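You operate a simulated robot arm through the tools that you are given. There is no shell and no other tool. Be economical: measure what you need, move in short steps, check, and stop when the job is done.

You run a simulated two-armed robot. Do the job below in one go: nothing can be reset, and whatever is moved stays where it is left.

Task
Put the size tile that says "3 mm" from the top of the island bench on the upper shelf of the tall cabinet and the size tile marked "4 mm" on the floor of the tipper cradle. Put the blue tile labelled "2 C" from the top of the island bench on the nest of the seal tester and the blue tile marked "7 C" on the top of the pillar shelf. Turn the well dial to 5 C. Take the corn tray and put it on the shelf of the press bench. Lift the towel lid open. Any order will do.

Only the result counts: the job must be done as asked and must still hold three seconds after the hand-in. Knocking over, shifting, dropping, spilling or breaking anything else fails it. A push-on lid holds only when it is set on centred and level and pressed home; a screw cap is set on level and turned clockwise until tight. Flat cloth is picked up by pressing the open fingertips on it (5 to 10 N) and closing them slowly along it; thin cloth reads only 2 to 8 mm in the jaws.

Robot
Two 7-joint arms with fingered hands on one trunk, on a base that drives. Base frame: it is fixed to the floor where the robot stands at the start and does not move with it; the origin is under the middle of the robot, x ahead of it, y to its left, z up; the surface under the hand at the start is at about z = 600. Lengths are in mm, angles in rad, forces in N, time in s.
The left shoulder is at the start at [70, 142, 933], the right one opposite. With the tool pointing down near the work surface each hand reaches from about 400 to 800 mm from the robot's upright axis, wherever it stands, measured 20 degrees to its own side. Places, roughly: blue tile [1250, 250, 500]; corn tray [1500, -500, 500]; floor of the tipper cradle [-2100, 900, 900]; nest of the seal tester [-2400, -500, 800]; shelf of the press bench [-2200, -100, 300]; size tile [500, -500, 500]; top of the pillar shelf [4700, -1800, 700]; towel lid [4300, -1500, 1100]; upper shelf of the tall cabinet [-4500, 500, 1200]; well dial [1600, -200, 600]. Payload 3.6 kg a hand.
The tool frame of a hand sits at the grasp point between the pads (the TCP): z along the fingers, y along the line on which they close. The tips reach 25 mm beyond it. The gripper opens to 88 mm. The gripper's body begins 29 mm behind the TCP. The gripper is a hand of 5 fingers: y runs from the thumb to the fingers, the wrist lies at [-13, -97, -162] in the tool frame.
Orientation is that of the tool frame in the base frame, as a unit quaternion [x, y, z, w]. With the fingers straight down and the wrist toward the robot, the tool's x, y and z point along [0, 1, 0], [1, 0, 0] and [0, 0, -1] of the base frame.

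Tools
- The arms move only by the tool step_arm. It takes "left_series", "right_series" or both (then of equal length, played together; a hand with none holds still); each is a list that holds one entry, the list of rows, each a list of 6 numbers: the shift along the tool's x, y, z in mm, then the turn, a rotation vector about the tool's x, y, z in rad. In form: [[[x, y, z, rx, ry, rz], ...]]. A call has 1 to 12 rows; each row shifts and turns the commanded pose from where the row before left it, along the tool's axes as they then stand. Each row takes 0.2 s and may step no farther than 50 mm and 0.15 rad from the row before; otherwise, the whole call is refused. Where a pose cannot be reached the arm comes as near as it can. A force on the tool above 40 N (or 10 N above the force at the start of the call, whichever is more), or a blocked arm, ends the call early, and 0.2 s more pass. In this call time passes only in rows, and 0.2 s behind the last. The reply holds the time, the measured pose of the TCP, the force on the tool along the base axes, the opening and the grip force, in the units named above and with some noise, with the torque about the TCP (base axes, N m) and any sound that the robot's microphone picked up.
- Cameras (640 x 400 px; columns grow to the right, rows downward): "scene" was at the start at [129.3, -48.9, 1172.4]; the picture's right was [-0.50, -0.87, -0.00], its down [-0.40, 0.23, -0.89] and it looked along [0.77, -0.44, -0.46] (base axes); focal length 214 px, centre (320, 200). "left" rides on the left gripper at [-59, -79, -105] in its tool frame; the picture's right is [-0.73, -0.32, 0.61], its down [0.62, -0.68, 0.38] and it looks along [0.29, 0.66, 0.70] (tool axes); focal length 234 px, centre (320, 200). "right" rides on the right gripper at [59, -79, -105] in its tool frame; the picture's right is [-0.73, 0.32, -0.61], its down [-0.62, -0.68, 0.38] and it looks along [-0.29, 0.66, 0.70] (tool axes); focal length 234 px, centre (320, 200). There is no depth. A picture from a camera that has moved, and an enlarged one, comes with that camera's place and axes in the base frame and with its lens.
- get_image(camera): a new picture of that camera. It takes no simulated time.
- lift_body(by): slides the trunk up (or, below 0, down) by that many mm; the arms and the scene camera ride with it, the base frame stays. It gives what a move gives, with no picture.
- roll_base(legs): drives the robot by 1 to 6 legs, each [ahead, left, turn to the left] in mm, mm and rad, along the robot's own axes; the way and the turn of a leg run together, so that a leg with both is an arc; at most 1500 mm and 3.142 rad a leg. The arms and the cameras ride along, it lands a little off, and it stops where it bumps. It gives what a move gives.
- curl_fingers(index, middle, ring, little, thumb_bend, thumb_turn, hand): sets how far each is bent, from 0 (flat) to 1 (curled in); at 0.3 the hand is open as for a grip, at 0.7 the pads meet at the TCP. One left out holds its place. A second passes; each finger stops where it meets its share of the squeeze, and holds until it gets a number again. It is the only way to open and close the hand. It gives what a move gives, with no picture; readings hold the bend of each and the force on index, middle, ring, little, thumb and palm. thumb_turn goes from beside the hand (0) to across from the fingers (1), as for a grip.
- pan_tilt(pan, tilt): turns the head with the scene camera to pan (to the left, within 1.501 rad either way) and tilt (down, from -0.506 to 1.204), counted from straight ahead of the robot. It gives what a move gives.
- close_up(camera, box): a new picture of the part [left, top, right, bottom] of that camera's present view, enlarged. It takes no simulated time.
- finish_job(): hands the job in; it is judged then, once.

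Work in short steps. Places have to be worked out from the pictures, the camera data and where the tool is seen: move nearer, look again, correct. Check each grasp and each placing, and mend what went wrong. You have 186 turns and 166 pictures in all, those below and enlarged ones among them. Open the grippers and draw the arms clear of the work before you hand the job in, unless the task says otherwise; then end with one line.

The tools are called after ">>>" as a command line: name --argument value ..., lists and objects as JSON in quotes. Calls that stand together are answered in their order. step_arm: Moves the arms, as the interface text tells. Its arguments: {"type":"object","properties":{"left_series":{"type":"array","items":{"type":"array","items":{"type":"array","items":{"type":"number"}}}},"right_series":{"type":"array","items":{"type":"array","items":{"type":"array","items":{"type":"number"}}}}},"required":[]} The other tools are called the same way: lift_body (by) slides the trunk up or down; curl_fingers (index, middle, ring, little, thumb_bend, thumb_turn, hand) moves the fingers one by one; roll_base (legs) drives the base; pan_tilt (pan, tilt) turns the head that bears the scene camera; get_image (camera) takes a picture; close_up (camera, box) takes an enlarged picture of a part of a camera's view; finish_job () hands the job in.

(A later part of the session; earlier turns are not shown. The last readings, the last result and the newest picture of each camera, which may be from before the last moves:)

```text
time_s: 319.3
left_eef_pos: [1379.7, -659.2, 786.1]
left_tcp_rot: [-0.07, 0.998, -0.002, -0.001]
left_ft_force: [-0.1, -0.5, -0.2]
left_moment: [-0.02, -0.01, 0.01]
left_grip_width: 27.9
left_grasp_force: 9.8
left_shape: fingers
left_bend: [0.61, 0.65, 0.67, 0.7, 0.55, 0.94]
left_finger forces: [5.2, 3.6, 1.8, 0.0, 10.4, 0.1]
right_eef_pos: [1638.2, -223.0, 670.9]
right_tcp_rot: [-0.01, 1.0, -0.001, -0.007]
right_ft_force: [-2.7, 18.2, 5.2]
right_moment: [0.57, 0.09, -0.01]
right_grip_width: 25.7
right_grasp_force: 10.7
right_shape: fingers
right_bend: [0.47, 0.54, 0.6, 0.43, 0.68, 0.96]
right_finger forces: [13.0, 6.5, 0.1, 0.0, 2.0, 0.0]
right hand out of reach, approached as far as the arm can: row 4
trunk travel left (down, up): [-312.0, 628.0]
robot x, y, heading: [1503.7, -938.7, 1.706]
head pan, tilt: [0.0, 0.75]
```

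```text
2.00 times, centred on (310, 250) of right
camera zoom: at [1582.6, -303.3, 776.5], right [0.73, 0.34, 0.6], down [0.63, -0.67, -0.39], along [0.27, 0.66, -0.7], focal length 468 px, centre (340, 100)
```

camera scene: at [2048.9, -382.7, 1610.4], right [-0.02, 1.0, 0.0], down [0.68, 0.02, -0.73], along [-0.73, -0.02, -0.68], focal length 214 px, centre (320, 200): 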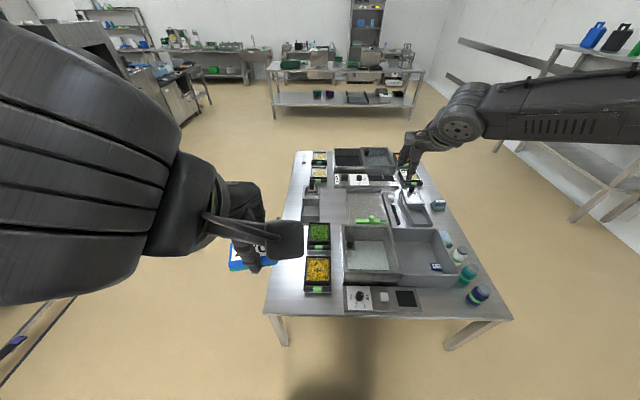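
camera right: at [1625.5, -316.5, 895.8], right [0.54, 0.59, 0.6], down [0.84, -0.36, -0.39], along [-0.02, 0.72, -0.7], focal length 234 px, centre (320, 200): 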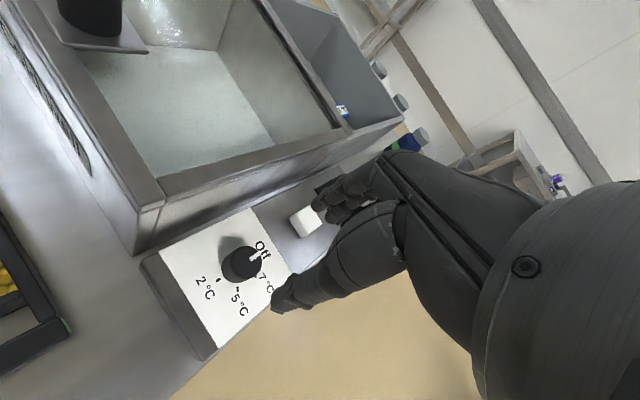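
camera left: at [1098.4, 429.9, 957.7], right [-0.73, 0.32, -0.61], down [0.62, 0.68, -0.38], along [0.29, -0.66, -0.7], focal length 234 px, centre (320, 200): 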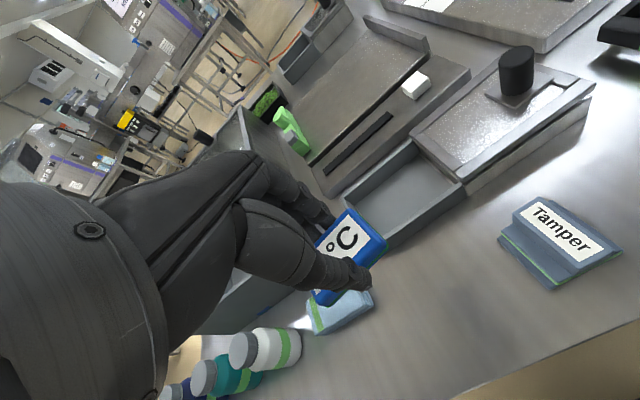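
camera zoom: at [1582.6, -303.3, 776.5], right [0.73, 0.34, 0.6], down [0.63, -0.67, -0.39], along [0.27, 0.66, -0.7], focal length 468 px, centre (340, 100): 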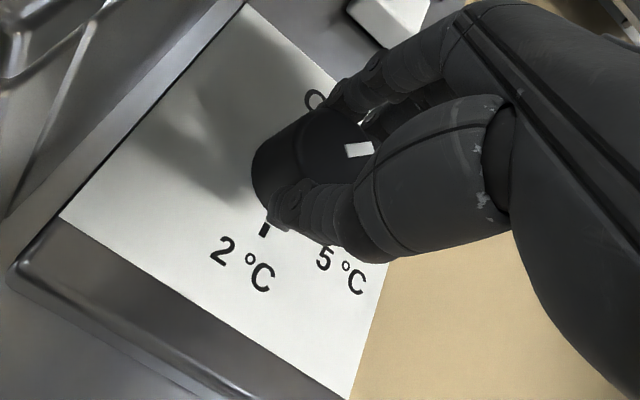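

The pointer has moved to about 45° clockwise. I release, rotate the hand back, and re-grip for another turn.

>>> curl_fingers --hand "right" --index 0.42 --middle 0.42 --ring 0.42 --thumb_bend 0.42

>>> step_arm --right_series '[[[2, 2, 0, 0, 0, -0.12], [1, 0, 0, 0, 0, -0.12], [0, 0, 0, 0, 0, -0.12], [0, 0, 0, 0, 0, -0.12]]]'

>>> curl_fingers --hand "right" --index 0.7 --middle 0.7 --ring 0.6 --thumb_bend 0.7

>>> close_up --camera "right" --box '[180, 150, 440, 350]'

```text
time_s: 320.3
left_eef_pos: [1380.3, -659.4, 786.7]
left_tcp_rot: [-0.07, 0.998, -0.001, 0.0]
left_ft_force: [0.1, 0.0, 0.3]
left_moment: [0.03, 0.0, 0.01]
left_grip_width: 28.0
left_grasp_force: 10.1
left_shape: fingers
left_bend: [0.61, 0.65, 0.67, 0.7, 0.55, 0.94]
left_finger forces: [5.2, 3.6, 1.8, 0.0, 10.6, 0.0]
right_eef_pos: [1637.6, -223.2, 671.2]
right_tcp_rot: [-0.012, 1.0, -0.001, -0.007]
right_ft_force: [-0.5, 0.0, -0.2]
right_moment: [0.0, 0.04, 0.02]
right_grip_width: 59.4
right_grasp_force: 0.0
right_shape: fingers
right_bend: [0.42, 0.42, 0.42, 0.43, 0.42, 0.97]
right_finger forces: [0.1, 0.1, 0.0, 0.1, 0.0, 0.1]
trunk travel left (down, up): [-312.0, 628.0]
robot x, y, heading: [1503.1, -931.9, 1.71]
head pan, tilt: [0.0, 0.75]
```

```text
time_s: 321.3
left_eef_pos: [1378.4, -660.1, 786.4]
left_tcp_rot: [-0.07, 0.998, -0.002, -0.001]
left_ft_force: [-0.2, 0.2, -0.1]
left_moment: [-0.02, 0.03, 0.01]
left_grip_width: 27.9
left_grasp_force: 10.6
left_shape: fingers
left_bend: [0.61, 0.65, 0.67, 0.7, 0.55, 0.94]
left_finger forces: [5.2, 3.6, 1.7, 0.0, 10.5, 0.0]
right_eef_pos: [1634.4, -222.2, 670.6]
right_tcp_rot: [-0.25, 0.968, 0.001, -0.008]
right_ft_force: [-0.1, -0.4, -0.6]
right_moment: [-0.01, -0.03, 0.0]
right_grip_width: 58.8
right_grasp_force: 0.0
right_shape: fingers
right_bend: [0.42, 0.42, 0.42, 0.43, 0.42, 0.97]
right_finger forces: [0.0, 0.0, 0.0, 0.1, 0.0, 0.1]
trunk travel left (down, up): [-312.0, 628.0]
robot x, y, heading: [1503.1, -936.6, 1.714]
head pan, tilt: [0.0, 0.75]
```

```text
time_s: 322.3
left_eef_pos: [1378.9, -658.3, 785.6]
left_tcp_rot: [-0.069, 0.998, -0.001, 0.0]
left_ft_force: [0.2, -1.1, -0.3]
left_moment: [0.0, 0.01, -0.02]
left_grip_width: 27.7
left_grasp_force: 10.5
left_shape: fingers
left_bend: [0.61, 0.65, 0.67, 0.7, 0.55, 0.94]
left_finger forces: [5.2, 3.6, 1.8, 0.0, 10.5, 0.1]
right_eef_pos: [1632.1, -220.9, 670.5]
right_tcp_rot: [-0.25, 0.968, 0.0, -0.006]
right_ft_force: [-9.8, 13.7, 3.5]
right_moment: [0.39, 0.27, 0.11]
right_grip_width: 19.3
right_grasp_force: 9.8
right_shape: fingers
right_bend: [0.55, 0.54, 0.59, 0.43, 0.67, 0.97]
right_finger forces: [8.0, 9.0, 1.0, 0.0, 1.8, 0.0]
trunk travel left (down, up): [-312.0, 628.0]
robot x, y, heading: [1500.8, -935.3, 1.712]
head pan, tilt: [0.0, 0.75]
```

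```text
2.00 times, centred on (310, 250) of right
camera zoom: at [1621.3, -318.8, 776.1], right [0.49, 0.64, 0.6], down [0.87, -0.29, -0.39], along [-0.07, 0.71, -0.7], focal length 468 px, centre (340, 100)
```

zoom: 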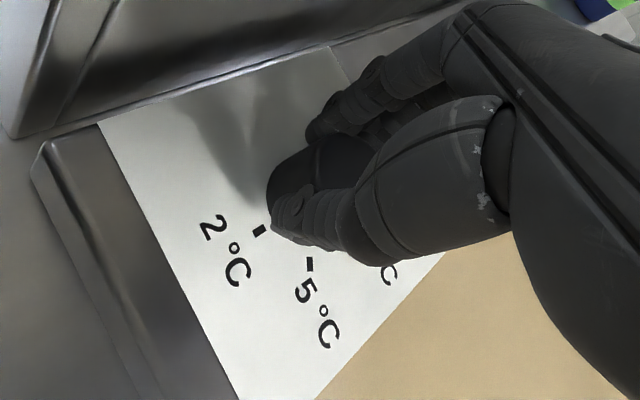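

The thumb squeezes only lightly; I tighten it, then rotate clockwise again.

>>> curl_fingers --hand "right" --thumb_bend 0.85

>>> step_arm --right_series '[[[0, 0, 0, 0, 0, 0.1], [0, 0, 0, 0, 0, 0.1], [0, 0, 0, 0, 0, 0.1], [0, 0, 0, 0, 0, 0.1]]]'

>>> close_up --camera "right" --box '[180, 150, 440, 350]'

```text
time_s: 323.3
left_eef_pos: [1380.0, -660.3, 786.8]
left_tcp_rot: [-0.069, 0.998, -0.002, 0.0]
left_ft_force: [-0.4, 0.6, -0.5]
left_moment: [-0.01, 0.04, 0.02]
left_grip_width: 28.0
left_grasp_force: 10.6
left_shape: fingers
left_bend: [0.61, 0.65, 0.67, 0.7, 0.55, 0.94]
left_finger forces: [5.2, 3.5, 1.7, 0.0, 10.4, 0.0]
right_eef_pos: [1633.5, -222.6, 670.7]
right_tcp_rot: [-0.25, 0.968, 0.0, -0.006]
right_ft_force: [-5.6, 4.9, 2.3]
right_moment: [0.3, 0.1, 0.06]
right_grip_width: 13.6
right_grasp_force: 14.1
right_shape: fingers
right_bend: [0.53, 0.53, 0.59, 0.43, 0.74, 0.94]
right_finger forces: [7.5, 8.9, 1.3, 0.0, 10.7, 0.0]
trunk travel left (down, up): [-312.0, 628.0]
robot x, y, heading: [1502.7, -934.3, 1.71]
head pan, tilt: [0.0, 0.75]
```

```text
time_s: 324.3
left_eef_pos: [1378.5, -659.5, 785.3]
left_tcp_rot: [-0.071, 0.997, -0.001, 0.001]
left_ft_force: [-0.8, 0.9, 0.2]
left_moment: [0.0, 0.01, -0.03]
left_grip_width: 27.7
left_grasp_force: 11.0
left_shape: fingers
left_bend: [0.61, 0.65, 0.67, 0.7, 0.55, 0.94]
left_finger forces: [5.2, 3.5, 1.7, 0.1, 10.5, 0.1]
right_eef_pos: [1633.2, -221.5, 671.9]
right_tcp_rot: [-0.052, 0.999, -0.002, -0.007]
right_ft_force: [-12.6, 9.1, -1.9]
right_moment: [0.39, 0.13, 0.15]
right_grip_width: 14.2
right_grasp_force: 15.8
right_shape: fingers
right_bend: [0.52, 0.53, 0.6, 0.43, 0.75, 0.93]
right_finger forces: [11.4, 8.6, 0.1, 0.1, 12.1, 0.0]
trunk travel left (down, up): [-312.0, 628.0]
robot x, y, heading: [1503.4, -930.3, 1.709]
head pan, tilt: [0.0, 0.75]
```

```text
2.00 times, centred on (310, 250) of right
camera zoom: at [1583.9, -306.3, 776.6], right [0.7, 0.4, 0.6], down [0.69, -0.61, -0.39], along [0.21, 0.68, -0.7], focal length 468 px, centre (340, 100)
```

zoom: 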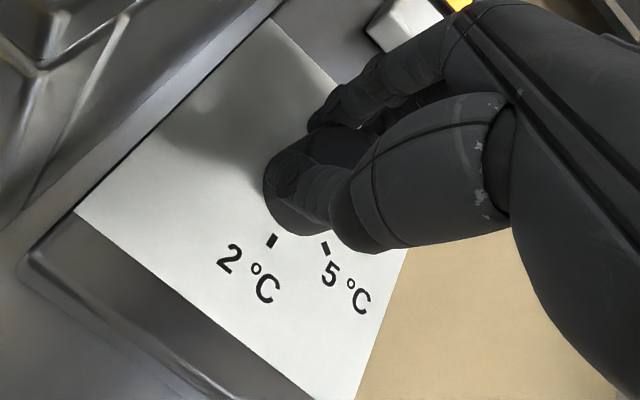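

I release, rotate back, and check the pointer.

>>> curl_fingers --hand "right" --index 0.4 --middle 0.4 --ring 0.4 --thumb_bend 0.4

>>> lift_body --by 45

>>> close_up --camera "right" --box '[180, 150, 440, 350]'

```text
time_s: 325.3
left_eef_pos: [1381.0, -658.9, 787.2]
left_tcp_rot: [-0.07, 0.998, -0.001, -0.001]
left_ft_force: [0.1, -0.2, 0.5]
left_moment: [0.01, 0.0, -0.02]
left_grip_width: 27.8
left_grasp_force: 10.0
left_shape: fingers
left_bend: [0.61, 0.65, 0.67, 0.7, 0.55, 0.94]
left_finger forces: [5.2, 3.5, 1.7, 0.0, 10.5, 0.0]
right_eef_pos: [1634.6, -222.7, 671.5]
right_tcp_rot: [-0.052, 0.999, 0.0, -0.007]
right_ft_force: [0.3, -0.6, 0.3]
right_moment: [0.02, 0.03, -0.04]
right_grip_width: 62.9
right_grasp_force: 0.0
right_shape: fingers
right_bend: [0.4, 0.4, 0.4, 0.43, 0.4, 0.97]
right_finger forces: [0.1, 0.0, 0.0, 0.0, 0.0, 0.0]
trunk travel left (down, up): [-312.0, 628.0]
robot x, y, heading: [1502.8, -936.7, 1.708]
head pan, tilt: [0.0, 0.75]
```

```text
time_s: 326.1
left_eef_pos: [1379.6, -660.0, 830.6]
left_tcp_rot: [-0.069, 0.998, 0.0, 0.0]
left_ft_force: [-0.4, 0.1, 0.2]
left_moment: [0.0, -0.02, 0.0]
left_grip_width: 27.7
left_grasp_force: 10.6
left_shape: fingers
left_bend: [0.61, 0.65, 0.67, 0.7, 0.55, 0.94]
left_finger forces: [5.2, 3.5, 1.7, 0.0, 10.4, 0.0]
right_eef_pos: [1634.3, -222.1, 716.6]
right_tcp_rot: [-0.052, 0.999, -0.001, -0.007]
right_ft_force: [0.1, 0.0, -0.5]
right_moment: [-0.01, 0.02, -0.03]
right_grip_width: 63.2
right_grasp_force: 0.1
right_shape: fingers
right_bend: [0.4, 0.4, 0.4, 0.43, 0.4, 0.97]
right_finger forces: [0.0, 0.1, 0.0, 0.0, 0.0, 0.0]
trunk travel left (down, up): [-357.0, 583.0]
robot x, y, heading: [1504.4, -937.5, 1.709]
head pan, tilt: [0.0, 0.75]
```

```text
2.00 times, centred on (310, 250) of right
camera zoom: at [1585.8, -307.1, 822.3], right [0.7, 0.4, 0.6], down [0.69, -0.61, -0.39], along [0.21, 0.68, -0.7], focal length 468 px, centre (340, 100)
```

zoom: 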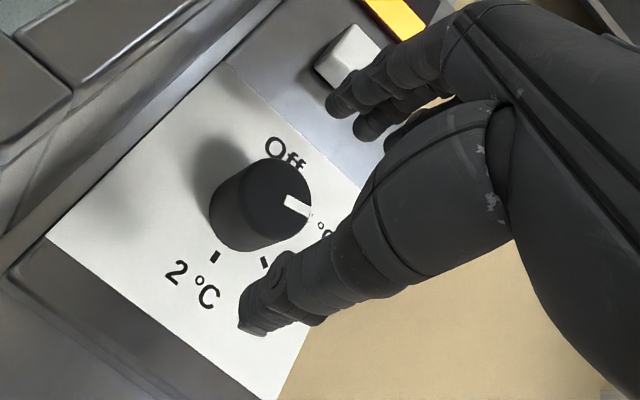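

Pointer now ≈ 81° clockwise (just past 7 °C); 39° remain. I rotate the hand back, lower, re-grip and turn again.

>>> step_arm --right_series '[[[1, 0, 0, 0, 0, -0.11], [1, 0, 0, 0, 0, -0.11], [1, 0, 0, 0, 0, -0.11], [1, 0, 0, 0, 0, -0.11]]]'

>>> lift_body --by -45

>>> curl_fingers --hand "right" --index 0.7 --middle 0.7 --ring 0.6 --thumb_bend 0.85

>>> step_arm --right_series '[[[0, 0, 0, 0, 0, 0.1], [0, 0, 0, 0, 0, 0.1], [0, 0, 0, 0, 0, 0.1], [0, 0, 0, 0, 0, 0.05]]]'

>>> curl_fingers --hand "right" --index 0.4 --middle 0.4 --ring 0.4 --thumb_bend 0.4

>>> lift_body --by 45

>>> close_up --camera "right" --box '[180, 150, 440, 350]'

```text
time_s: 327.1
left_eef_pos: [1379.5, -660.6, 831.3]
left_tcp_rot: [-0.069, 0.998, -0.001, 0.0]
left_ft_force: [-0.6, 0.3, 0.1]
left_moment: [0.01, -0.01, 0.02]
left_grip_width: 27.8
left_grasp_force: 10.2
left_shape: fingers
left_bend: [0.61, 0.65, 0.67, 0.7, 0.55, 0.94]
left_finger forces: [5.2, 3.5, 1.7, 0.0, 10.5, 0.0]
right_eef_pos: [1630.9, -223.3, 717.5]
right_tcp_rot: [-0.268, 0.963, 0.001, -0.007]
right_ft_force: [-0.3, 0.3, 0.5]
right_moment: [-0.01, -0.03, -0.01]
right_grip_width: 63.1
right_grasp_force: 0.0
right_shape: fingers
right_bend: [0.4, 0.4, 0.4, 0.43, 0.4, 0.97]
right_finger forces: [0.1, 0.0, 0.1, 0.0, 0.2, 0.0]
trunk travel left (down, up): [-357.0, 583.0]
robot x, y, heading: [1501.6, -936.8, 1.713]
head pan, tilt: [0.0, 0.75]
```

```text
time_s: 328.0
left_eef_pos: [1380.8, -659.5, 787.0]
left_tcp_rot: [-0.07, 0.998, 0.0, -0.002]
left_ft_force: [0.5, -0.9, 0.2]
left_moment: [0.02, -0.02, -0.01]
left_grip_width: 28.0
left_grasp_force: 10.8
left_shape: fingers
left_bend: [0.61, 0.65, 0.67, 0.7, 0.55, 0.94]
left_finger forces: [5.3, 3.6, 1.6, 0.0, 10.6, 0.0]
right_eef_pos: [1629.9, -224.1, 672.4]
right_tcp_rot: [-0.269, 0.963, 0.002, -0.007]
right_ft_force: [-0.2, 0.8, -0.3]
right_moment: [0.0, 0.01, -0.03]
right_grip_width: 62.9
right_grasp_force: 0.1
right_shape: fingers
right_bend: [0.4, 0.4, 0.4, 0.43, 0.4, 0.97]
right_finger forces: [0.0, 0.1, 0.0, 0.1, 0.0, 0.0]
trunk travel left (down, up): [-312.0, 628.0]
robot x, y, heading: [1501.9, -934.4, 1.709]
head pan, tilt: [0.0, 0.75]
```

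```text
time_s: 329.0
left_eef_pos: [1379.2, -658.2, 785.8]
left_tcp_rot: [-0.071, 0.997, -0.001, 0.0]
left_ft_force: [-0.2, 0.5, -1.4]
left_moment: [0.01, 0.01, -0.02]
left_grip_width: 27.8
left_grasp_force: 10.3
left_shape: fingers
left_bend: [0.61, 0.65, 0.67, 0.7, 0.55, 0.94]
left_finger forces: [5.2, 3.6, 1.6, 0.0, 10.6, 0.0]
right_eef_pos: [1627.8, -223.3, 671.2]
right_tcp_rot: [-0.27, 0.963, 0.0, -0.006]
right_ft_force: [-14.4, 9.3, 2.1]
right_moment: [0.28, 0.29, 0.22]
right_grip_width: 0.0
right_grasp_force: 12.6
right_shape: fingers
right_bend: [0.61, 0.54, 0.56, 0.43, 0.82, 0.96]
right_finger forces: [7.2, 9.1, 2.8, 0.0, 6.0, 0.0]
trunk travel left (down, up): [-312.0, 628.0]
robot x, y, heading: [1503.1, -933.1, 1.712]
head pan, tilt: [0.0, 0.75]
```

```text
time_s: 330.0
left_eef_pos: [1377.7, -658.3, 784.7]
left_tcp_rot: [-0.069, 0.998, 0.0, -0.001]
left_ft_force: [0.6, 0.2, 0.1]
left_moment: [-0.01, -0.02, 0.01]
left_grip_width: 27.9
left_grasp_force: 10.5
left_shape: fingers
left_bend: [0.61, 0.65, 0.67, 0.7, 0.55, 0.94]
left_finger forces: [5.2, 3.6, 1.6, 0.1, 10.5, 0.0]
right_eef_pos: [1629.3, -223.3, 672.4]
right_tcp_rot: [-0.098, 0.995, 0.0, -0.006]
right_ft_force: [-20.2, 18.3, 7.2]
right_moment: [0.58, 0.35, 0.35]
right_grip_width: 1.3
right_grasp_force: 15.7
right_shape: fingers
right_bend: [0.57, 0.52, 0.55, 0.43, 0.84, 0.95]
right_finger forces: [11.6, 10.7, 2.6, 0.0, 7.4, 0.0]
trunk travel left (down, up): [-312.0, 628.0]
robot x, y, heading: [1501.4, -932.4, 1.71]
head pan, tilt: [0.0, 0.75]
```

```text
time_s: 331.0
left_eef_pos: [1380.6, -659.1, 786.2]
left_tcp_rot: [-0.069, 0.998, 0.0, -0.001]
left_ft_force: [0.5, 0.1, 0.3]
left_moment: [0.01, -0.01, 0.0]
left_grip_width: 27.7
left_grasp_force: 10.5
left_shape: fingers
left_bend: [0.61, 0.65, 0.67, 0.7, 0.55, 0.94]
left_finger forces: [5.2, 3.6, 1.8, 0.0, 10.5, 0.0]
right_eef_pos: [1630.2, -224.6, 673.5]
right_tcp_rot: [-0.097, 0.995, 0.0, -0.007]
right_ft_force: [1.2, 0.0, 0.0]
right_moment: [0.03, -0.01, -0.02]
right_grip_width: 63.2
right_grasp_force: 0.0
right_shape: fingers
right_bend: [0.4, 0.4, 0.4, 0.43, 0.4, 0.97]
right_finger forces: [0.0, 0.0, 0.1, 0.1, 0.1, 0.0]
trunk travel left (down, up): [-312.0, 628.0]
robot x, y, heading: [1501.8, -941.7, 1.716]
head pan, tilt: [0.0, 0.75]
```

```text
time_s: 331.9
left_eef_pos: [1379.5, -659.8, 830.9]
left_tcp_rot: [-0.07, 0.998, -0.001, -0.001]
left_ft_force: [-0.3, -1.0, -0.6]
left_moment: [-0.01, -0.04, -0.01]
left_grip_width: 27.9
left_grasp_force: 10.7
left_shape: fingers
left_bend: [0.61, 0.65, 0.67, 0.7, 0.55, 0.94]
left_finger forces: [5.3, 3.6, 1.7, 0.1, 10.5, 0.1]
right_eef_pos: [1631.6, -223.0, 716.3]
right_tcp_rot: [-0.098, 0.995, -0.001, -0.007]
right_ft_force: [-0.1, -0.8, -0.3]
right_moment: [0.02, -0.01, 0.02]
right_grip_width: 63.1
right_grasp_force: 0.0
right_shape: fingers
right_bend: [0.4, 0.4, 0.4, 0.43, 0.4, 0.97]
right_finger forces: [0.0, 0.1, 0.0, 0.0, 0.0, 0.0]
trunk travel left (down, up): [-357.0, 583.0]
robot x, y, heading: [1497.3, -935.3, 1.712]
head pan, tilt: [0.0, 0.75]
```

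```text
2.00 times, centred on (310, 250) of right
camera zoom: at [1589.8, -312.8, 822.6], right [0.66, 0.46, 0.6], down [0.74, -0.55, -0.39], along [0.15, 0.7, -0.7], focal length 468 px, centre (340, 100)
```

zoom: 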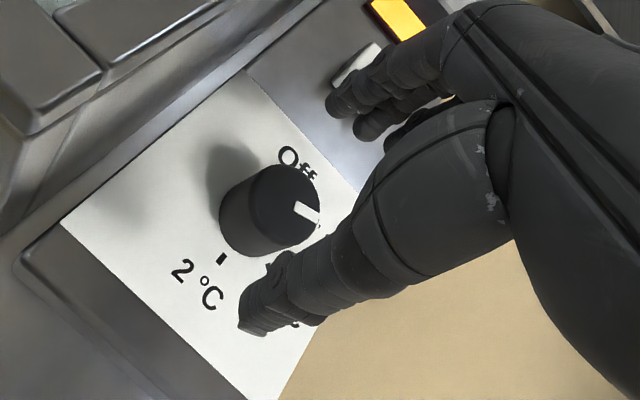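

The last grip slipped (TCP was ~5 mm off to the west). I re-centre to (1635,−220) and repeat.

>>> step_arm --right_series '[[[-3, 1.5, 0, 0, 0, -0.1], [-2.5, 1.5, 0, 0, 0, -0.1], [0, 0, 0, 0, 0, -0.1]]]'

>>> lift_body --by -46

>>> curl_fingers --hand "right" --index 0.7 --middle 0.7 --ring 0.6 --thumb_bend 0.7

>>> curl_fingers --hand "right" --thumb_bend 0.85

```text
time_s: 332.7
left_eef_pos: [1380.1, -660.3, 831.3]
left_tcp_rot: [-0.07, 0.998, -0.002, 0.0]
left_ft_force: [-0.2, -0.3, -0.6]
left_moment: [-0.05, 0.0, 0.01]
left_grip_width: 28.1
left_grasp_force: 10.4
left_shape: fingers
left_bend: [0.61, 0.65, 0.67, 0.7, 0.55, 0.94]
left_finger forces: [5.2, 3.5, 1.7, 0.0, 10.5, 0.0]
right_eef_pos: [1634.7, -220.4, 716.6]
right_tcp_rot: [-0.245, 0.969, 0.0, -0.007]
right_ft_force: [0.4, 0.1, -0.1]
right_moment: [-0.01, 0.01, 0.03]
right_grip_width: 63.2
right_grasp_force: 0.0
right_shape: fingers
right_bend: [0.4, 0.4, 0.4, 0.43, 0.4, 0.97]
right_finger forces: [0.1, 0.0, 0.1, 0.0, 0.0, 0.0]
trunk travel left (down, up): [-357.0, 583.0]
robot x, y, heading: [1503.6, -935.9, 1.707]
head pan, tilt: [0.0, 0.75]
```

```text
time_s: 333.6
left_eef_pos: [1379.8, -660.3, 785.9]
left_tcp_rot: [-0.071, 0.998, 0.0, -0.001]
left_ft_force: [-0.3, -0.5, -0.3]
left_moment: [0.02, 0.01, -0.02]
left_grip_width: 27.8
left_grasp_force: 10.8
left_shape: fingers
left_bend: [0.61, 0.65, 0.67, 0.7, 0.55, 0.94]
left_finger forces: [5.3, 3.6, 1.7, 0.0, 10.6, 0.0]
right_eef_pos: [1635.0, -220.5, 671.3]
right_tcp_rot: [-0.245, 0.969, 0.001, -0.007]
right_ft_force: [0.2, 0.3, 0.2]
right_moment: [0.02, 0.01, 0.0]
right_grip_width: 63.2
right_grasp_force: 0.1
right_shape: fingers
right_bend: [0.4, 0.4, 0.4, 0.43, 0.4, 0.97]
right_finger forces: [0.0, 0.0, 0.0, 0.0, 0.0, 0.0]
trunk travel left (down, up): [-311.0, 629.0]
robot x, y, heading: [1502.5, -935.1, 1.708]
head pan, tilt: [0.0, 0.75]
```

```text
time_s: 334.6
left_eef_pos: [1379.8, -660.1, 784.9]
left_tcp_rot: [-0.07, 0.998, 0.0, 0.0]
left_ft_force: [0.3, 0.5, -0.3]
left_moment: [0.03, 0.02, 0.01]
left_grip_width: 27.8
left_grasp_force: 10.3
left_shape: fingers
left_bend: [0.61, 0.65, 0.67, 0.7, 0.55, 0.94]
left_finger forces: [5.2, 3.6, 1.7, 0.1, 10.5, 0.0]
right_eef_pos: [1634.3, -219.7, 670.6]
right_tcp_rot: [-0.245, 0.969, 0.002, -0.007]
right_ft_force: [-7.5, 13.7, 2.3]
right_moment: [0.4, 0.15, 0.01]
right_grip_width: 21.3
right_grasp_force: 10.2
right_shape: fingers
right_bend: [0.54, 0.55, 0.6, 0.43, 0.66, 0.97]
right_finger forces: [8.1, 8.6, 0.0, 0.0, 2.7, 0.0]
trunk travel left (down, up): [-311.0, 629.0]
robot x, y, heading: [1500.6, -936.2, 1.71]
head pan, tilt: [0.0, 0.75]
```

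```text
time_s: 335.6
left_eef_pos: [1380.1, -659.9, 785.3]
left_tcp_rot: [-0.071, 0.998, -0.001, -0.001]
left_ft_force: [-0.4, -0.3, -1.2]
left_moment: [0.02, 0.01, -0.01]
left_grip_width: 28.0
left_grasp_force: 11.0
left_shape: fingers
left_bend: [0.61, 0.65, 0.67, 0.7, 0.55, 0.94]
left_finger forces: [5.1, 3.6, 1.7, 0.0, 10.5, 0.0]
right_eef_pos: [1636.1, -219.8, 670.5]
right_tcp_rot: [-0.244, 0.97, 0.0, -0.007]
right_ft_force: [-0.3, 4.3, 0.4]
right_moment: [0.33, 0.01, 0.05]
right_grip_width: 19.6
right_grasp_force: 14.6
right_shape: fingers
right_bend: [0.52, 0.54, 0.6, 0.43, 0.71, 0.95]
right_finger forces: [7.7, 8.7, 0.1, 0.1, 13.0, 0.0]
trunk travel left (down, up): [-311.0, 629.0]
robot x, y, heading: [1504.4, -936.4, 1.706]
head pan, tilt: [0.0, 0.75]
```

A balanced grip (13 N thumb vs 16 N fingers). Rotate clockwise 0.4 rad, release and check.

>>> step_arm --right_series '[[[0, 0, 0, 0, 0, 0.1], [0, 0, 0, 0, 0, 0.1], [0, 0, 0, 0, 0, 0.1], [0, 0, 0, 0, 0, 0.1]]]'

>>> curl_fingers --hand "right" --index 0.4 --middle 0.4 --ring 0.4 --thumb_bend 0.4

>>> lift_body --by 46

>>> close_up --camera "right" --box '[180, 150, 440, 350]'

```text
time_s: 336.6
left_eef_pos: [1378.6, -660.1, 785.0]
left_tcp_rot: [-0.069, 0.998, -0.001, -0.002]
left_ft_force: [0.1, -0.4, -0.7]
left_moment: [0.0, 0.02, 0.04]
left_grip_width: 27.7
left_grasp_force: 10.5
left_shape: fingers
left_bend: [0.61, 0.65, 0.67, 0.7, 0.55, 0.94]
left_finger forces: [5.1, 3.7, 1.8, 0.1, 10.5, 0.1]
right_eef_pos: [1634.6, -221.4, 669.5]
right_tcp_rot: [-0.047, 0.999, 0.001, -0.007]
right_ft_force: [-6.4, 7.1, -0.4]
right_moment: [0.44, 0.02, 0.05]
right_grip_width: 19.9
right_grasp_force: 16.7
right_shape: fingers
right_bend: [0.5, 0.54, 0.6, 0.43, 0.72, 0.94]
right_finger forces: [11.4, 8.1, 0.0, 0.1, 13.2, 0.0]
trunk travel left (down, up): [-311.0, 629.0]
robot x, y, heading: [1499.7, -935.1, 1.71]
head pan, tilt: [0.0, 0.75]
```

```text
time_s: 337.6
left_eef_pos: [1380.8, -660.2, 785.9]
left_tcp_rot: [-0.07, 0.998, -0.001, 0.0]
left_ft_force: [0.2, 0.0, -1.0]
left_moment: [0.01, 0.0, -0.02]
left_grip_width: 28.0
left_grasp_force: 10.4
left_shape: fingers
left_bend: [0.61, 0.65, 0.67, 0.7, 0.55, 0.94]
left_finger forces: [5.2, 3.6, 1.6, 0.0, 10.4, 0.1]
right_eef_pos: [1636.7, -221.5, 670.6]
right_tcp_rot: [-0.047, 0.999, -0.001, -0.007]
right_ft_force: [0.1, 0.2, -0.9]
right_moment: [0.01, -0.01, 0.02]
right_grip_width: 63.3
right_grasp_force: 0.0
right_shape: fingers
right_bend: [0.4, 0.4, 0.4, 0.43, 0.4, 0.97]
right_finger forces: [0.0, 0.1, 0.0, 0.1, 0.1, 0.0]
trunk travel left (down, up): [-311.0, 629.0]
robot x, y, heading: [1500.5, -936.7, 1.717]
head pan, tilt: [0.0, 0.75]
```

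```text
time_s: 338.4
left_eef_pos: [1379.2, -659.9, 831.7]
left_tcp_rot: [-0.07, 0.998, -0.001, -0.001]
left_ft_force: [0.3, 0.5, -0.6]
left_moment: [-0.01, 0.03, -0.02]
left_grip_width: 27.8
left_grasp_force: 10.6
left_shape: fingers
left_bend: [0.61, 0.65, 0.67, 0.7, 0.55, 0.94]
left_finger forces: [5.2, 3.6, 1.6, 0.1, 10.4, 0.0]
right_eef_pos: [1635.4, -221.8, 715.6]
right_tcp_rot: [-0.047, 0.999, 0.0, -0.006]
right_ft_force: [0.2, -0.7, -0.1]
right_moment: [-0.02, -0.01, 0.02]
right_grip_width: 62.9
right_grasp_force: 0.0
right_shape: fingers
right_bend: [0.4, 0.4, 0.4, 0.43, 0.4, 0.97]
right_finger forces: [0.0, 0.1, 0.0, 0.0, 0.0, 0.0]
trunk travel left (down, up): [-357.0, 583.0]
robot x, y, heading: [1502.9, -939.5, 1.711]
head pan, tilt: [0.0, 0.75]
```

```text
2.00 times, centred on (310, 250) of right
camera zoom: at [1587.1, -305.6, 822.0], right [0.7, 0.39, 0.6], down [0.68, -0.62, -0.39], along [0.22, 0.68, -0.7], focal length 468 px, centre (340, 100)
```

zoom: 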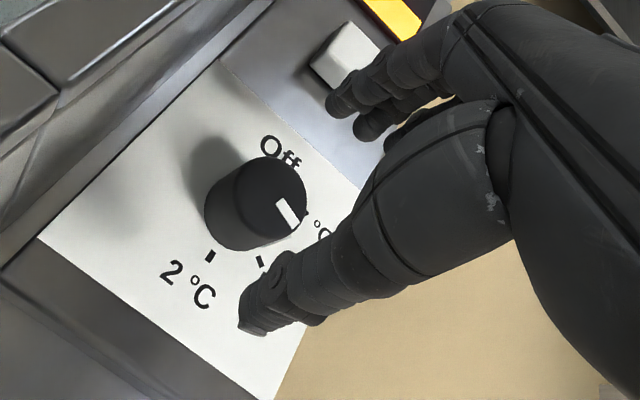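

Pointer ≈ −19°, target −30°: about 11° to go. I re-grip and rotate a little more.

>>> step_arm --right_series '[[[0, 0, 0, 0, 0, -0.12], [0, 1, 0, 0, 0, -0.12], [0, 1, 0, 0, 0, -0.06]]]'

>>> lift_body --by -46

>>> curl_fingers --hand "right" --index 0.7 --middle 0.7 --ring 0.6 --thumb_bend 0.7

>>> curl_fingers --hand "right" --thumb_bend 0.85

>>> step_arm --right_series '[[[0, 0, 0, 0, 0, 0.08], [0, 0, 0, 0, 0, 0.08]]]'

>>> curl_fingers --hand "right" --index 0.4 --middle 0.4 --ring 0.4 --thumb_bend 0.4

>>> lift_body --by 46

>>> close_up --camera "right" --box '[180, 150, 440, 350]'

```text
time_s: 339.2
left_eef_pos: [1380.4, -660.8, 831.6]
left_tcp_rot: [-0.07, 0.998, -0.001, -0.001]
left_ft_force: [0.3, -0.3, -1.2]
left_moment: [-0.01, 0.03, 0.03]
left_grip_width: 27.4
left_grasp_force: 10.5
left_shape: fingers
left_bend: [0.61, 0.65, 0.67, 0.7, 0.55, 0.94]
left_finger forces: [5.2, 3.6, 1.7, 0.1, 10.5, 0.1]
right_eef_pos: [1635.9, -219.4, 716.7]
right_tcp_rot: [-0.196, 0.98, 0.001, -0.008]
right_ft_force: [0.0, -0.2, -0.2]
right_moment: [-0.01, -0.04, 0.0]
right_grip_width: 62.9
right_grasp_force: 0.1
right_shape: fingers
right_bend: [0.4, 0.4, 0.4, 0.43, 0.4, 0.97]
right_finger forces: [0.1, 0.0, 0.1, 0.0, 0.1, 0.0]
trunk travel left (down, up): [-357.0, 583.0]
robot x, y, heading: [1499.9, -935.5, 1.715]
head pan, tilt: [0.0, 0.75]
```

```text
time_s: 340.1
left_eef_pos: [1378.3, -660.0, 785.5]
left_tcp_rot: [-0.069, 0.998, 0.0, -0.001]
left_ft_force: [-0.7, 0.5, 0.2]
left_moment: [0.02, -0.01, 0.0]
left_grip_width: 27.8
left_grasp_force: 11.0
left_shape: fingers
left_bend: [0.61, 0.65, 0.67, 0.7, 0.55, 0.94]
left_finger forces: [5.2, 3.6, 1.7, 0.1, 10.5, 0.1]
right_eef_pos: [1636.3, -219.5, 669.4]
right_tcp_rot: [-0.196, 0.981, 0.002, -0.007]
right_ft_force: [-0.1, 0.7, 0.3]
right_moment: [0.0, 0.01, 0.02]
right_grip_width: 63.1
right_grasp_force: 0.1
right_shape: fingers
right_bend: [0.4, 0.4, 0.4, 0.43, 0.4, 0.97]
right_finger forces: [0.0, 0.1, 0.1, 0.0, 0.0, 0.0]
trunk travel left (down, up): [-311.0, 629.0]
robot x, y, heading: [1502.2, -935.6, 1.71]
head pan, tilt: [0.0, 0.75]
```

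```text
time_s: 341.1
left_eef_pos: [1379.8, -658.6, 784.9]
left_tcp_rot: [-0.071, 0.997, 0.0, 0.0]
left_ft_force: [-0.4, 0.9, -0.4]
left_moment: [0.02, -0.01, 0.03]
left_grip_width: 27.8
left_grasp_force: 10.4
left_shape: fingers
left_bend: [0.61, 0.65, 0.67, 0.7, 0.55, 0.94]
left_finger forces: [5.2, 3.6, 1.6, 0.0, 10.4, 0.0]
right_eef_pos: [1634.9, -218.6, 670.2]
right_tcp_rot: [-0.197, 0.98, 0.001, -0.007]
right_ft_force: [-3.7, 13.5, 3.3]
right_moment: [0.38, 0.11, 0.0]
right_grip_width: 23.4
right_grasp_force: 10.6
right_shape: fingers
right_bend: [0.53, 0.56, 0.6, 0.43, 0.65, 0.97]
right_finger forces: [8.6, 8.5, 0.0, 0.0, 3.6, 0.0]
trunk travel left (down, up): [-311.0, 629.0]
robot x, y, heading: [1503.7, -936.2, 1.711]
head pan, tilt: [0.0, 0.75]
```

```text
time_s: 342.1
left_eef_pos: [1380.0, -660.3, 785.4]
left_tcp_rot: [-0.07, 0.998, 0.0, -0.001]
left_ft_force: [-0.6, 0.3, -0.6]
left_moment: [0.02, -0.01, -0.02]
left_grip_width: 28.1
left_grasp_force: 10.4
left_shape: fingers
left_bend: [0.61, 0.65, 0.67, 0.7, 0.55, 0.94]
left_finger forces: [5.2, 3.6, 1.6, 0.0, 10.5, 0.0]
right_eef_pos: [1636.5, -219.5, 670.1]
right_tcp_rot: [-0.196, 0.981, 0.0, -0.007]
right_ft_force: [1.8, 2.2, 0.2]
right_moment: [0.28, -0.05, -0.02]
right_grip_width: 21.4
right_grasp_force: 15.0
right_shape: fingers
right_bend: [0.51, 0.55, 0.6, 0.43, 0.7, 0.95]
right_finger forces: [8.1, 8.5, 0.0, 0.0, 13.6, 0.0]
trunk travel left (down, up): [-311.0, 629.0]
robot x, y, heading: [1502.8, -934.3, 1.713]
head pan, tilt: [0.0, 0.75]
```

```text
time_s: 342.7
left_eef_pos: [1379.4, -659.4, 784.9]
left_tcp_rot: [-0.069, 0.998, 0.0, -0.001]
left_ft_force: [0.1, -0.3, -0.7]
left_moment: [0.0, 0.03, -0.01]
left_grip_width: 27.8
left_grasp_force: 10.3
left_shape: fingers
left_bend: [0.61, 0.65, 0.67, 0.7, 0.55, 0.94]
left_finger forces: [5.3, 3.6, 1.7, 0.0, 10.5, 0.1]
right_eef_pos: [1635.7, -218.9, 669.1]
right_tcp_rot: [-0.118, 0.993, -0.001, -0.007]
right_ft_force: [-1.7, 0.5, -0.6]
right_moment: [0.22, 0.02, 0.03]
right_grip_width: 21.2
right_grasp_force: 15.1
right_shape: fingers
right_bend: [0.52, 0.55, 0.6, 0.43, 0.7, 0.95]
right_finger forces: [8.6, 7.3, 0.1, 0.1, 14.6, 0.1]
trunk travel left (down, up): [-311.0, 629.0]
robot x, y, heading: [1501.6, -932.2, 1.709]
head pan, tilt: [0.0, 0.75]
```

```text
time_s: 343.7
left_eef_pos: [1380.3, -659.7, 784.9]
left_tcp_rot: [-0.07, 0.998, -0.001, -0.001]
left_ft_force: [-0.2, -0.5, -0.8]
left_moment: [0.01, -0.03, 0.01]
left_grip_width: 28.2
left_grasp_force: 10.5
left_shape: fingers
left_bend: [0.61, 0.65, 0.67, 0.7, 0.55, 0.94]
left_finger forces: [5.2, 3.6, 1.7, 0.0, 10.5, 0.1]
right_eef_pos: [1636.2, -218.5, 670.4]
right_tcp_rot: [-0.118, 0.993, 0.001, -0.008]
right_ft_force: [0.1, -0.2, -0.2]
right_moment: [-0.02, 0.01, 0.01]
right_grip_width: 63.3
right_grasp_force: 0.0
right_shape: fingers
right_bend: [0.4, 0.4, 0.4, 0.43, 0.4, 0.97]
right_finger forces: [0.0, 0.0, 0.1, 0.0, 0.1, 0.0]
trunk travel left (down, up): [-311.0, 629.0]
robot x, y, heading: [1502.5, -936.7, 1.705]
head pan, tilt: [0.0, 0.75]
```

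```text
time_s: 344.6
left_eef_pos: [1379.2, -659.7, 831.3]
left_tcp_rot: [-0.069, 0.998, -0.001, -0.001]
left_ft_force: [-0.4, 0.7, 0.7]
left_moment: [-0.05, 0.03, 0.0]
left_grip_width: 27.6
left_grasp_force: 10.8
left_shape: fingers
left_bend: [0.61, 0.65, 0.67, 0.7, 0.55, 0.94]
left_finger forces: [5.2, 3.6, 1.8, 0.0, 10.5, 0.1]
right_eef_pos: [1636.3, -218.6, 716.4]
right_tcp_rot: [-0.118, 0.993, 0.0, -0.007]
right_ft_force: [0.5, -0.2, -1.0]
right_moment: [0.02, 0.01, -0.01]
right_grip_width: 63.1
right_grasp_force: 0.0
right_shape: fingers
right_bend: [0.4, 0.4, 0.4, 0.43, 0.4, 0.97]
right_finger forces: [0.0, 0.0, 0.0, 0.1, 0.0, 0.0]
trunk travel left (down, up): [-357.0, 583.0]
robot x, y, heading: [1505.5, -934.4, 1.711]
head pan, tilt: [0.0, 0.75]
```

```text
2.00 times, centred on (310, 250) of right
camera zoom: at [1599.7, -309.2, 821.3], right [0.64, 0.48, 0.6], down [0.76, -0.52, -0.39], along [0.12, 0.71, -0.7], focal length 468 px, centre (340, 100)
```

zoom: 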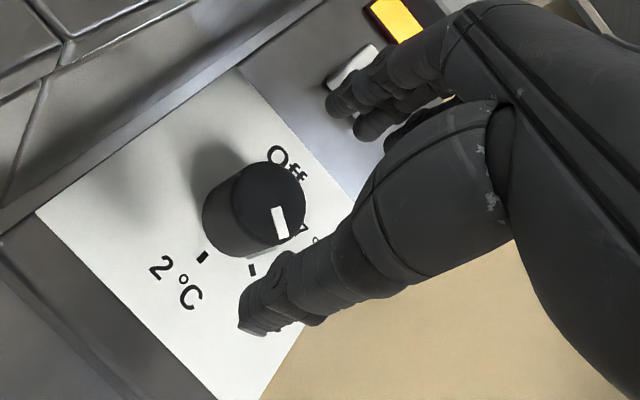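

The estimate is near −30…−39°. I draw the hand back and take a clean scene view of the dial.

>>> lift_body --by 130

>>> step_arm --right_series '[[[0, -40, 0, 0, 0, 0], [0, -40, 0, 0, 0, 0], [-10, -40, 0, 0, 0, 0], [-20, -40, 0, 0, 0, 0], [-30, -20, 0, 0, 0, 0]]]'

>>> close_up --camera "scene" --box '[340, 120, 480, 220]'

>>> get_image --camera "right"

```text
time_s: 346.2
left_eef_pos: [1380.4, -658.8, 962.7]
left_tcp_rot: [-0.07, 0.998, -0.001, -0.001]
left_ft_force: [-0.1, -0.5, -0.9]
left_moment: [-0.01, -0.04, 0.02]
left_grip_width: 27.7
left_grasp_force: 10.1
left_shape: fingers
left_bend: [0.61, 0.65, 0.67, 0.7, 0.55, 0.94]
left_finger forces: [5.2, 3.6, 1.7, 0.0, 10.5, 0.0]
right_eef_pos: [1636.6, -219.0, 845.4]
right_tcp_rot: [-0.117, 0.993, 0.0, -0.007]
right_ft_force: [1.4, 0.1, 0.4]
right_moment: [0.0, 0.01, -0.04]
right_grip_width: 62.7
right_grasp_force: 0.0
right_shape: fingers
right_bend: [0.4, 0.4, 0.4, 0.43, 0.4, 0.97]
right_finger forces: [0.1, 0.0, 0.0, 0.1, 0.1, 0.0]
trunk travel left (down, up): [-487.0, 453.0]
robot x, y, heading: [1502.9, -936.9, 1.709]
head pan, tilt: [0.0, 0.75]
```

```text
time_s: 347.4
left_eef_pos: [1381.0, -661.0, 961.9]
left_tcp_rot: [-0.069, 0.998, 0.0, -0.002]
left_ft_force: [0.6, 0.8, -0.2]
left_moment: [-0.01, 0.02, 0.02]
left_grip_width: 27.8
left_grasp_force: 10.5
left_shape: fingers
left_bend: [0.61, 0.65, 0.67, 0.7, 0.55, 0.94]
left_finger forces: [5.2, 3.7, 1.7, 0.0, 10.4, 0.0]
right_eef_pos: [1738.2, -380.4, 844.5]
right_tcp_rot: [-0.118, 0.993, 0.001, -0.007]
right_ft_force: [0.5, 0.2, -1.4]
right_moment: [-0.01, 0.03, -0.03]
right_grip_width: 63.7
right_grasp_force: 0.0
right_shape: fingers
right_bend: [0.4, 0.4, 0.4, 0.43, 0.4, 0.97]
right_finger forces: [0.0, 0.1, 0.1, 0.0, 0.0, 0.0]
trunk travel left (down, up): [-487.0, 453.0]
robot x, y, heading: [1501.5, -931.8, 1.71]
head pan, tilt: [0.0, 0.75]
```

```text
4.00 times, centred on (410, 170) of scene
camera zoom: at [1484.4, -806.9, 1166.1], right [0.99, 0.14, 0.0], down [0.09, -0.68, -0.73], along [-0.1, 0.72, -0.68], focal length 858 px, centre (-40, 320)
```

zoom: 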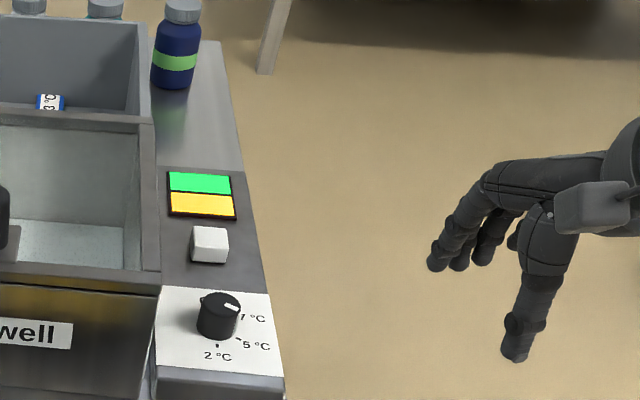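

```text
37 pictures are left
camera right: at [1701.6, -472.0, 950.6], right [0.64, 0.48, 0.6], down [0.76, -0.52, -0.39], along [0.12, 0.71, -0.7], focal length 234 px, centre (320, 200)
```

right: 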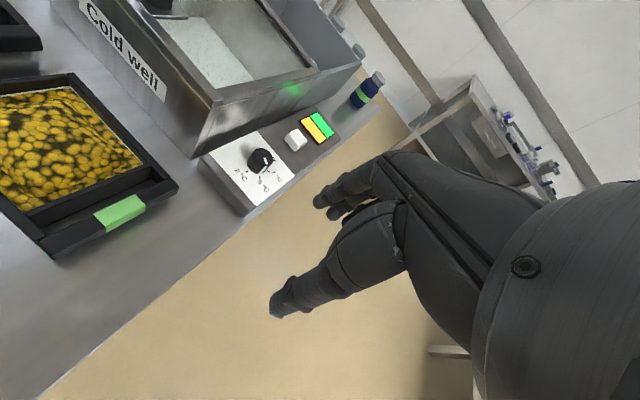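

>>> close_up --camera "scene" --box '[377, 188, 413, 214]'

>>> close_up --camera "right" --box '[225, 125, 305, 185]'

```text
15.38 times, centred on (395, 201) of scene
camera zoom: at [1484.4, -806.9, 1166.1], right [0.99, 0.14, 0.0], down [0.09, -0.68, -0.73], along [-0.1, 0.72, -0.68], focal length 3300 px, centre (-834, 185)
```

zoom: 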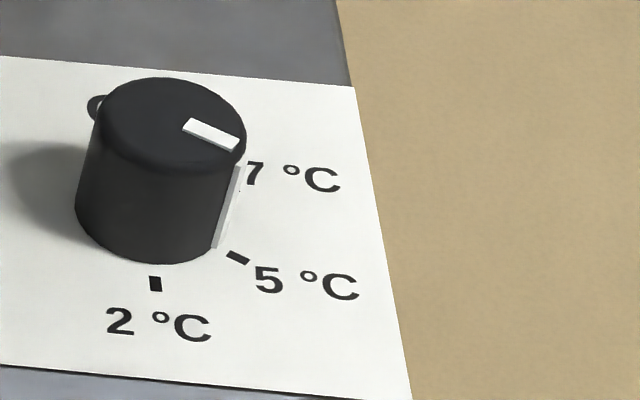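

```text
6.67 times, centred on (265, 155) of right
camera zoom: at [1701.6, -472.0, 950.6], right [0.64, 0.48, 0.6], down [0.76, -0.52, -0.39], along [0.12, 0.71, -0.7], focal length 1561 px, centre (687, 500)
```

zoom: 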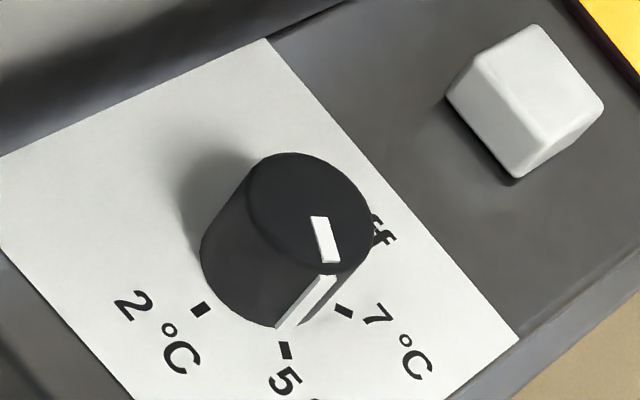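

The ridge on the knob lines up with the 5 °C tick in both views, so the dial is set. Next the corn tray: I look closely at its handle.

>>> close_up --camera "right" --box '[0, 60, 200, 270]'

>>> get_image --camera "scene"

```text
1.90 times, centred on (100, 165) of right
camera zoom: at [1701.6, -472.0, 950.6], right [0.64, 0.48, 0.6], down [0.76, -0.52, -0.39], along [0.12, 0.71, -0.7], focal length 446 px, centre (739, 267)
```

zoom: 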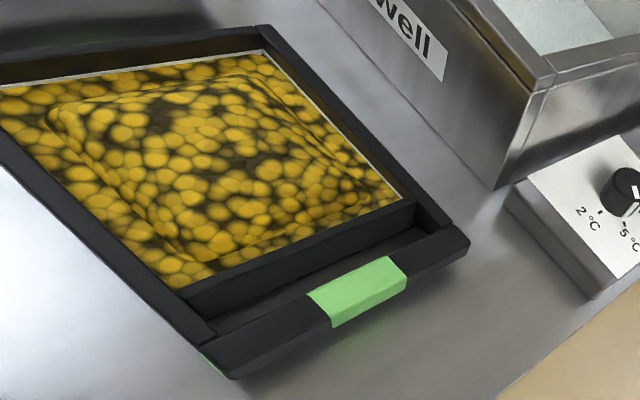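

```text
33 pictures are left
camera scene: at [1484.4, -806.9, 1166.1], right [0.99, 0.14, 0.0], down [0.09, -0.68, -0.73], along [-0.1, 0.72, -0.68], focal length 214 px, centre (320, 200)
```

scene: 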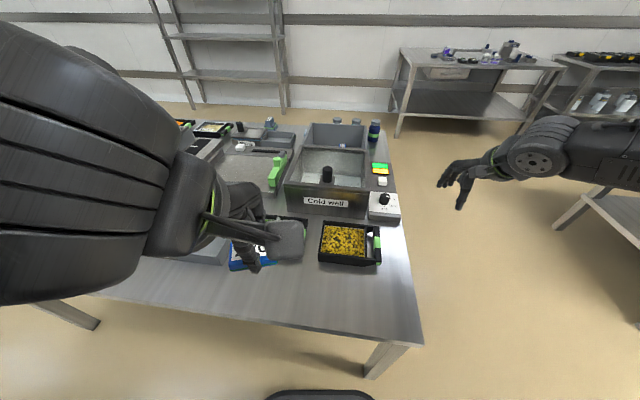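

Tray handle: bar at x≈1593–1617, y −463…−338, with a 24 mm slot to the tray wall. I'll grip it from the east with fingers deep in the slot to resist tilting. Driving to the east side, facing west.

>>> roll_base --legs '[[0, -690, 0], [0, 0, 1.43], [0, -260, 0]]'

>>> curl_fingers --hand "right" --index 0.5 --middle 0.5 --ring 0.5 --little 0.5 --thumb_bend 0.36

```text
time_s: 356.2
left_eef_pos: [1890.3, -666.5, 961.0]
left_tcp_rot: [0.714, -0.701, 0.001, 0.0]
left_ft_force: [-0.1, -0.5, -0.5]
left_moment: [-0.01, 0.02, 0.02]
left_grip_width: 27.4
left_grasp_force: 10.7
left_shape: fingers
left_bend: [0.61, 0.65, 0.67, 0.7, 0.55, 0.94]
left_finger forces: [5.2, 3.4, 1.5, 0.0, 10.3, 0.0]
right_eef_pos: [1655.7, -277.1, 843.6]
right_tcp_rot: [0.747, -0.665, 0.004, 0.007]
right_ft_force: [-0.4, -0.3, 0.3]
right_moment: [-0.03, -0.01, 0.0]
right_grip_width: 63.2
right_grasp_force: 0.0
right_shape: fingers
right_bend: [0.4, 0.4, 0.4, 0.43, 0.4, 0.97]
right_finger forces: [0.1, 0.0, 0.1, 0.0, 0.1, 0.1]
trunk travel left (down, up): [-487.0, 453.0]
robot x, y, heading: [2176.7, -576.9, -3.128]
head pan, tilt: [0.0, 0.75]
```

```text
time_s: 357.2
left_eef_pos: [1888.1, -666.9, 961.6]
left_tcp_rot: [0.714, -0.7, 0.001, 0.0]
left_ft_force: [0.2, -0.4, 0.0]
left_moment: [-0.02, -0.01, 0.02]
left_grip_width: 27.8
left_grasp_force: 10.0
left_shape: fingers
left_bend: [0.61, 0.65, 0.67, 0.7, 0.55, 0.94]
left_finger forces: [5.1, 3.5, 1.6, 0.0, 10.2, 0.1]
right_eef_pos: [1655.9, -277.6, 845.0]
right_tcp_rot: [0.747, -0.665, 0.004, 0.006]
right_ft_force: [-0.7, -0.1, 0.0]
right_moment: [0.0, -0.03, -0.02]
right_grip_width: 56.7
right_grasp_force: 0.1
right_shape: fingers
right_bend: [0.5, 0.5, 0.5, 0.5, 0.36, 0.97]
right_finger forces: [0.0, 0.1, 0.0, 0.1, 0.0, 0.1]
trunk travel left (down, up): [-487.0, 453.0]
robot x, y, heading: [2177.4, -577.7, -3.118]
head pan, tilt: [0.0, 0.75]
```

Straighten the yaw and move above the handle (TCP → (1605,−415)), then lower the trunk part-way and check.

>>> step_arm --right_series '[[[0, 0, 0, 0, 0, 0.115], [34, 12.7, 0, 0, 0, 0], [34, 12.7, 0, 0, 0, 0], [34, 12.7, 0, 0, 0, 0], [35, 12.9, 0, 0, 0, 0]]]'

>>> lift_body --by -135

>>> get_image --camera "right"

```text
time_s: 358.4
left_eef_pos: [1888.8, -668.0, 961.7]
left_tcp_rot: [0.714, -0.7, 0.001, -0.001]
left_ft_force: [-0.7, -0.7, -0.9]
left_moment: [0.0, 0.0, 0.03]
left_grip_width: 27.3
left_grasp_force: 10.0
left_shape: fingers
left_bend: [0.61, 0.65, 0.67, 0.7, 0.55, 0.94]
left_finger forces: [5.1, 3.4, 1.7, 0.0, 10.4, 0.0]
right_eef_pos: [1604.3, -413.6, 846.6]
right_tcp_rot: [-0.706, 0.708, -0.006, -0.004]
right_ft_force: [-0.6, -0.7, -0.4]
right_moment: [0.01, -0.02, 0.04]
right_grip_width: 56.7
right_grasp_force: 0.1
right_shape: fingers
right_bend: [0.5, 0.5, 0.5, 0.5, 0.36, 0.97]
right_finger forces: [0.0, 0.0, 0.1, 0.0, 0.0, 0.1]
trunk travel left (down, up): [-487.0, 453.0]
robot x, y, heading: [2175.7, -582.2, -3.121]
head pan, tilt: [0.0, 0.75]
```

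```text
time_s: 360.0
left_eef_pos: [1889.9, -666.2, 826.9]
left_tcp_rot: [0.714, -0.7, 0.001, 0.001]
left_ft_force: [-0.3, 0.1, -0.6]
left_moment: [-0.02, 0.0, -0.01]
left_grip_width: 27.4
left_grasp_force: 10.2
left_shape: fingers
left_bend: [0.61, 0.65, 0.67, 0.7, 0.55, 0.94]
left_finger forces: [5.2, 3.5, 1.6, 0.0, 10.2, 0.0]
right_eef_pos: [1605.0, -412.6, 712.8]
right_tcp_rot: [0.707, -0.707, 0.004, 0.006]
right_ft_force: [0.9, -0.4, -0.2]
right_moment: [0.02, -0.03, 0.04]
right_grip_width: 56.7
right_grasp_force: 0.0
right_shape: fingers
right_bend: [0.5, 0.5, 0.5, 0.5, 0.36, 0.97]
right_finger forces: [0.1, 0.1, 0.1, 0.0, 0.0, 0.1]
trunk travel left (down, up): [-352.0, 588.0]
robot x, y, heading: [2175.9, -582.7, -3.125]
head pan, tilt: [0.0, 0.75]
```

```text
32 pictures are left
camera right: at [1684.0, -470.5, 818.6], right [-0.32, 0.73, 0.6], down [0.68, 0.62, -0.39], along [-0.66, 0.28, -0.7], focal length 234 px, centre (320, 200)
```

right: 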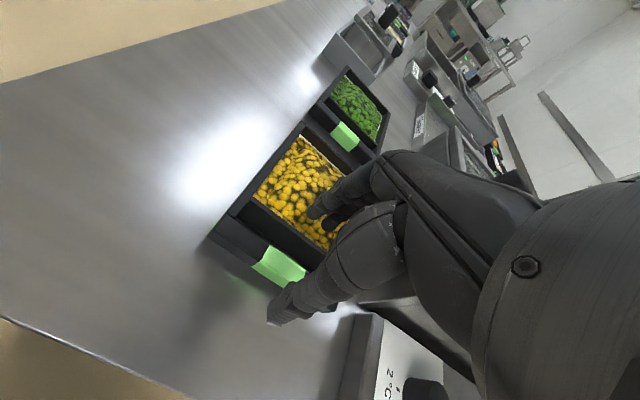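

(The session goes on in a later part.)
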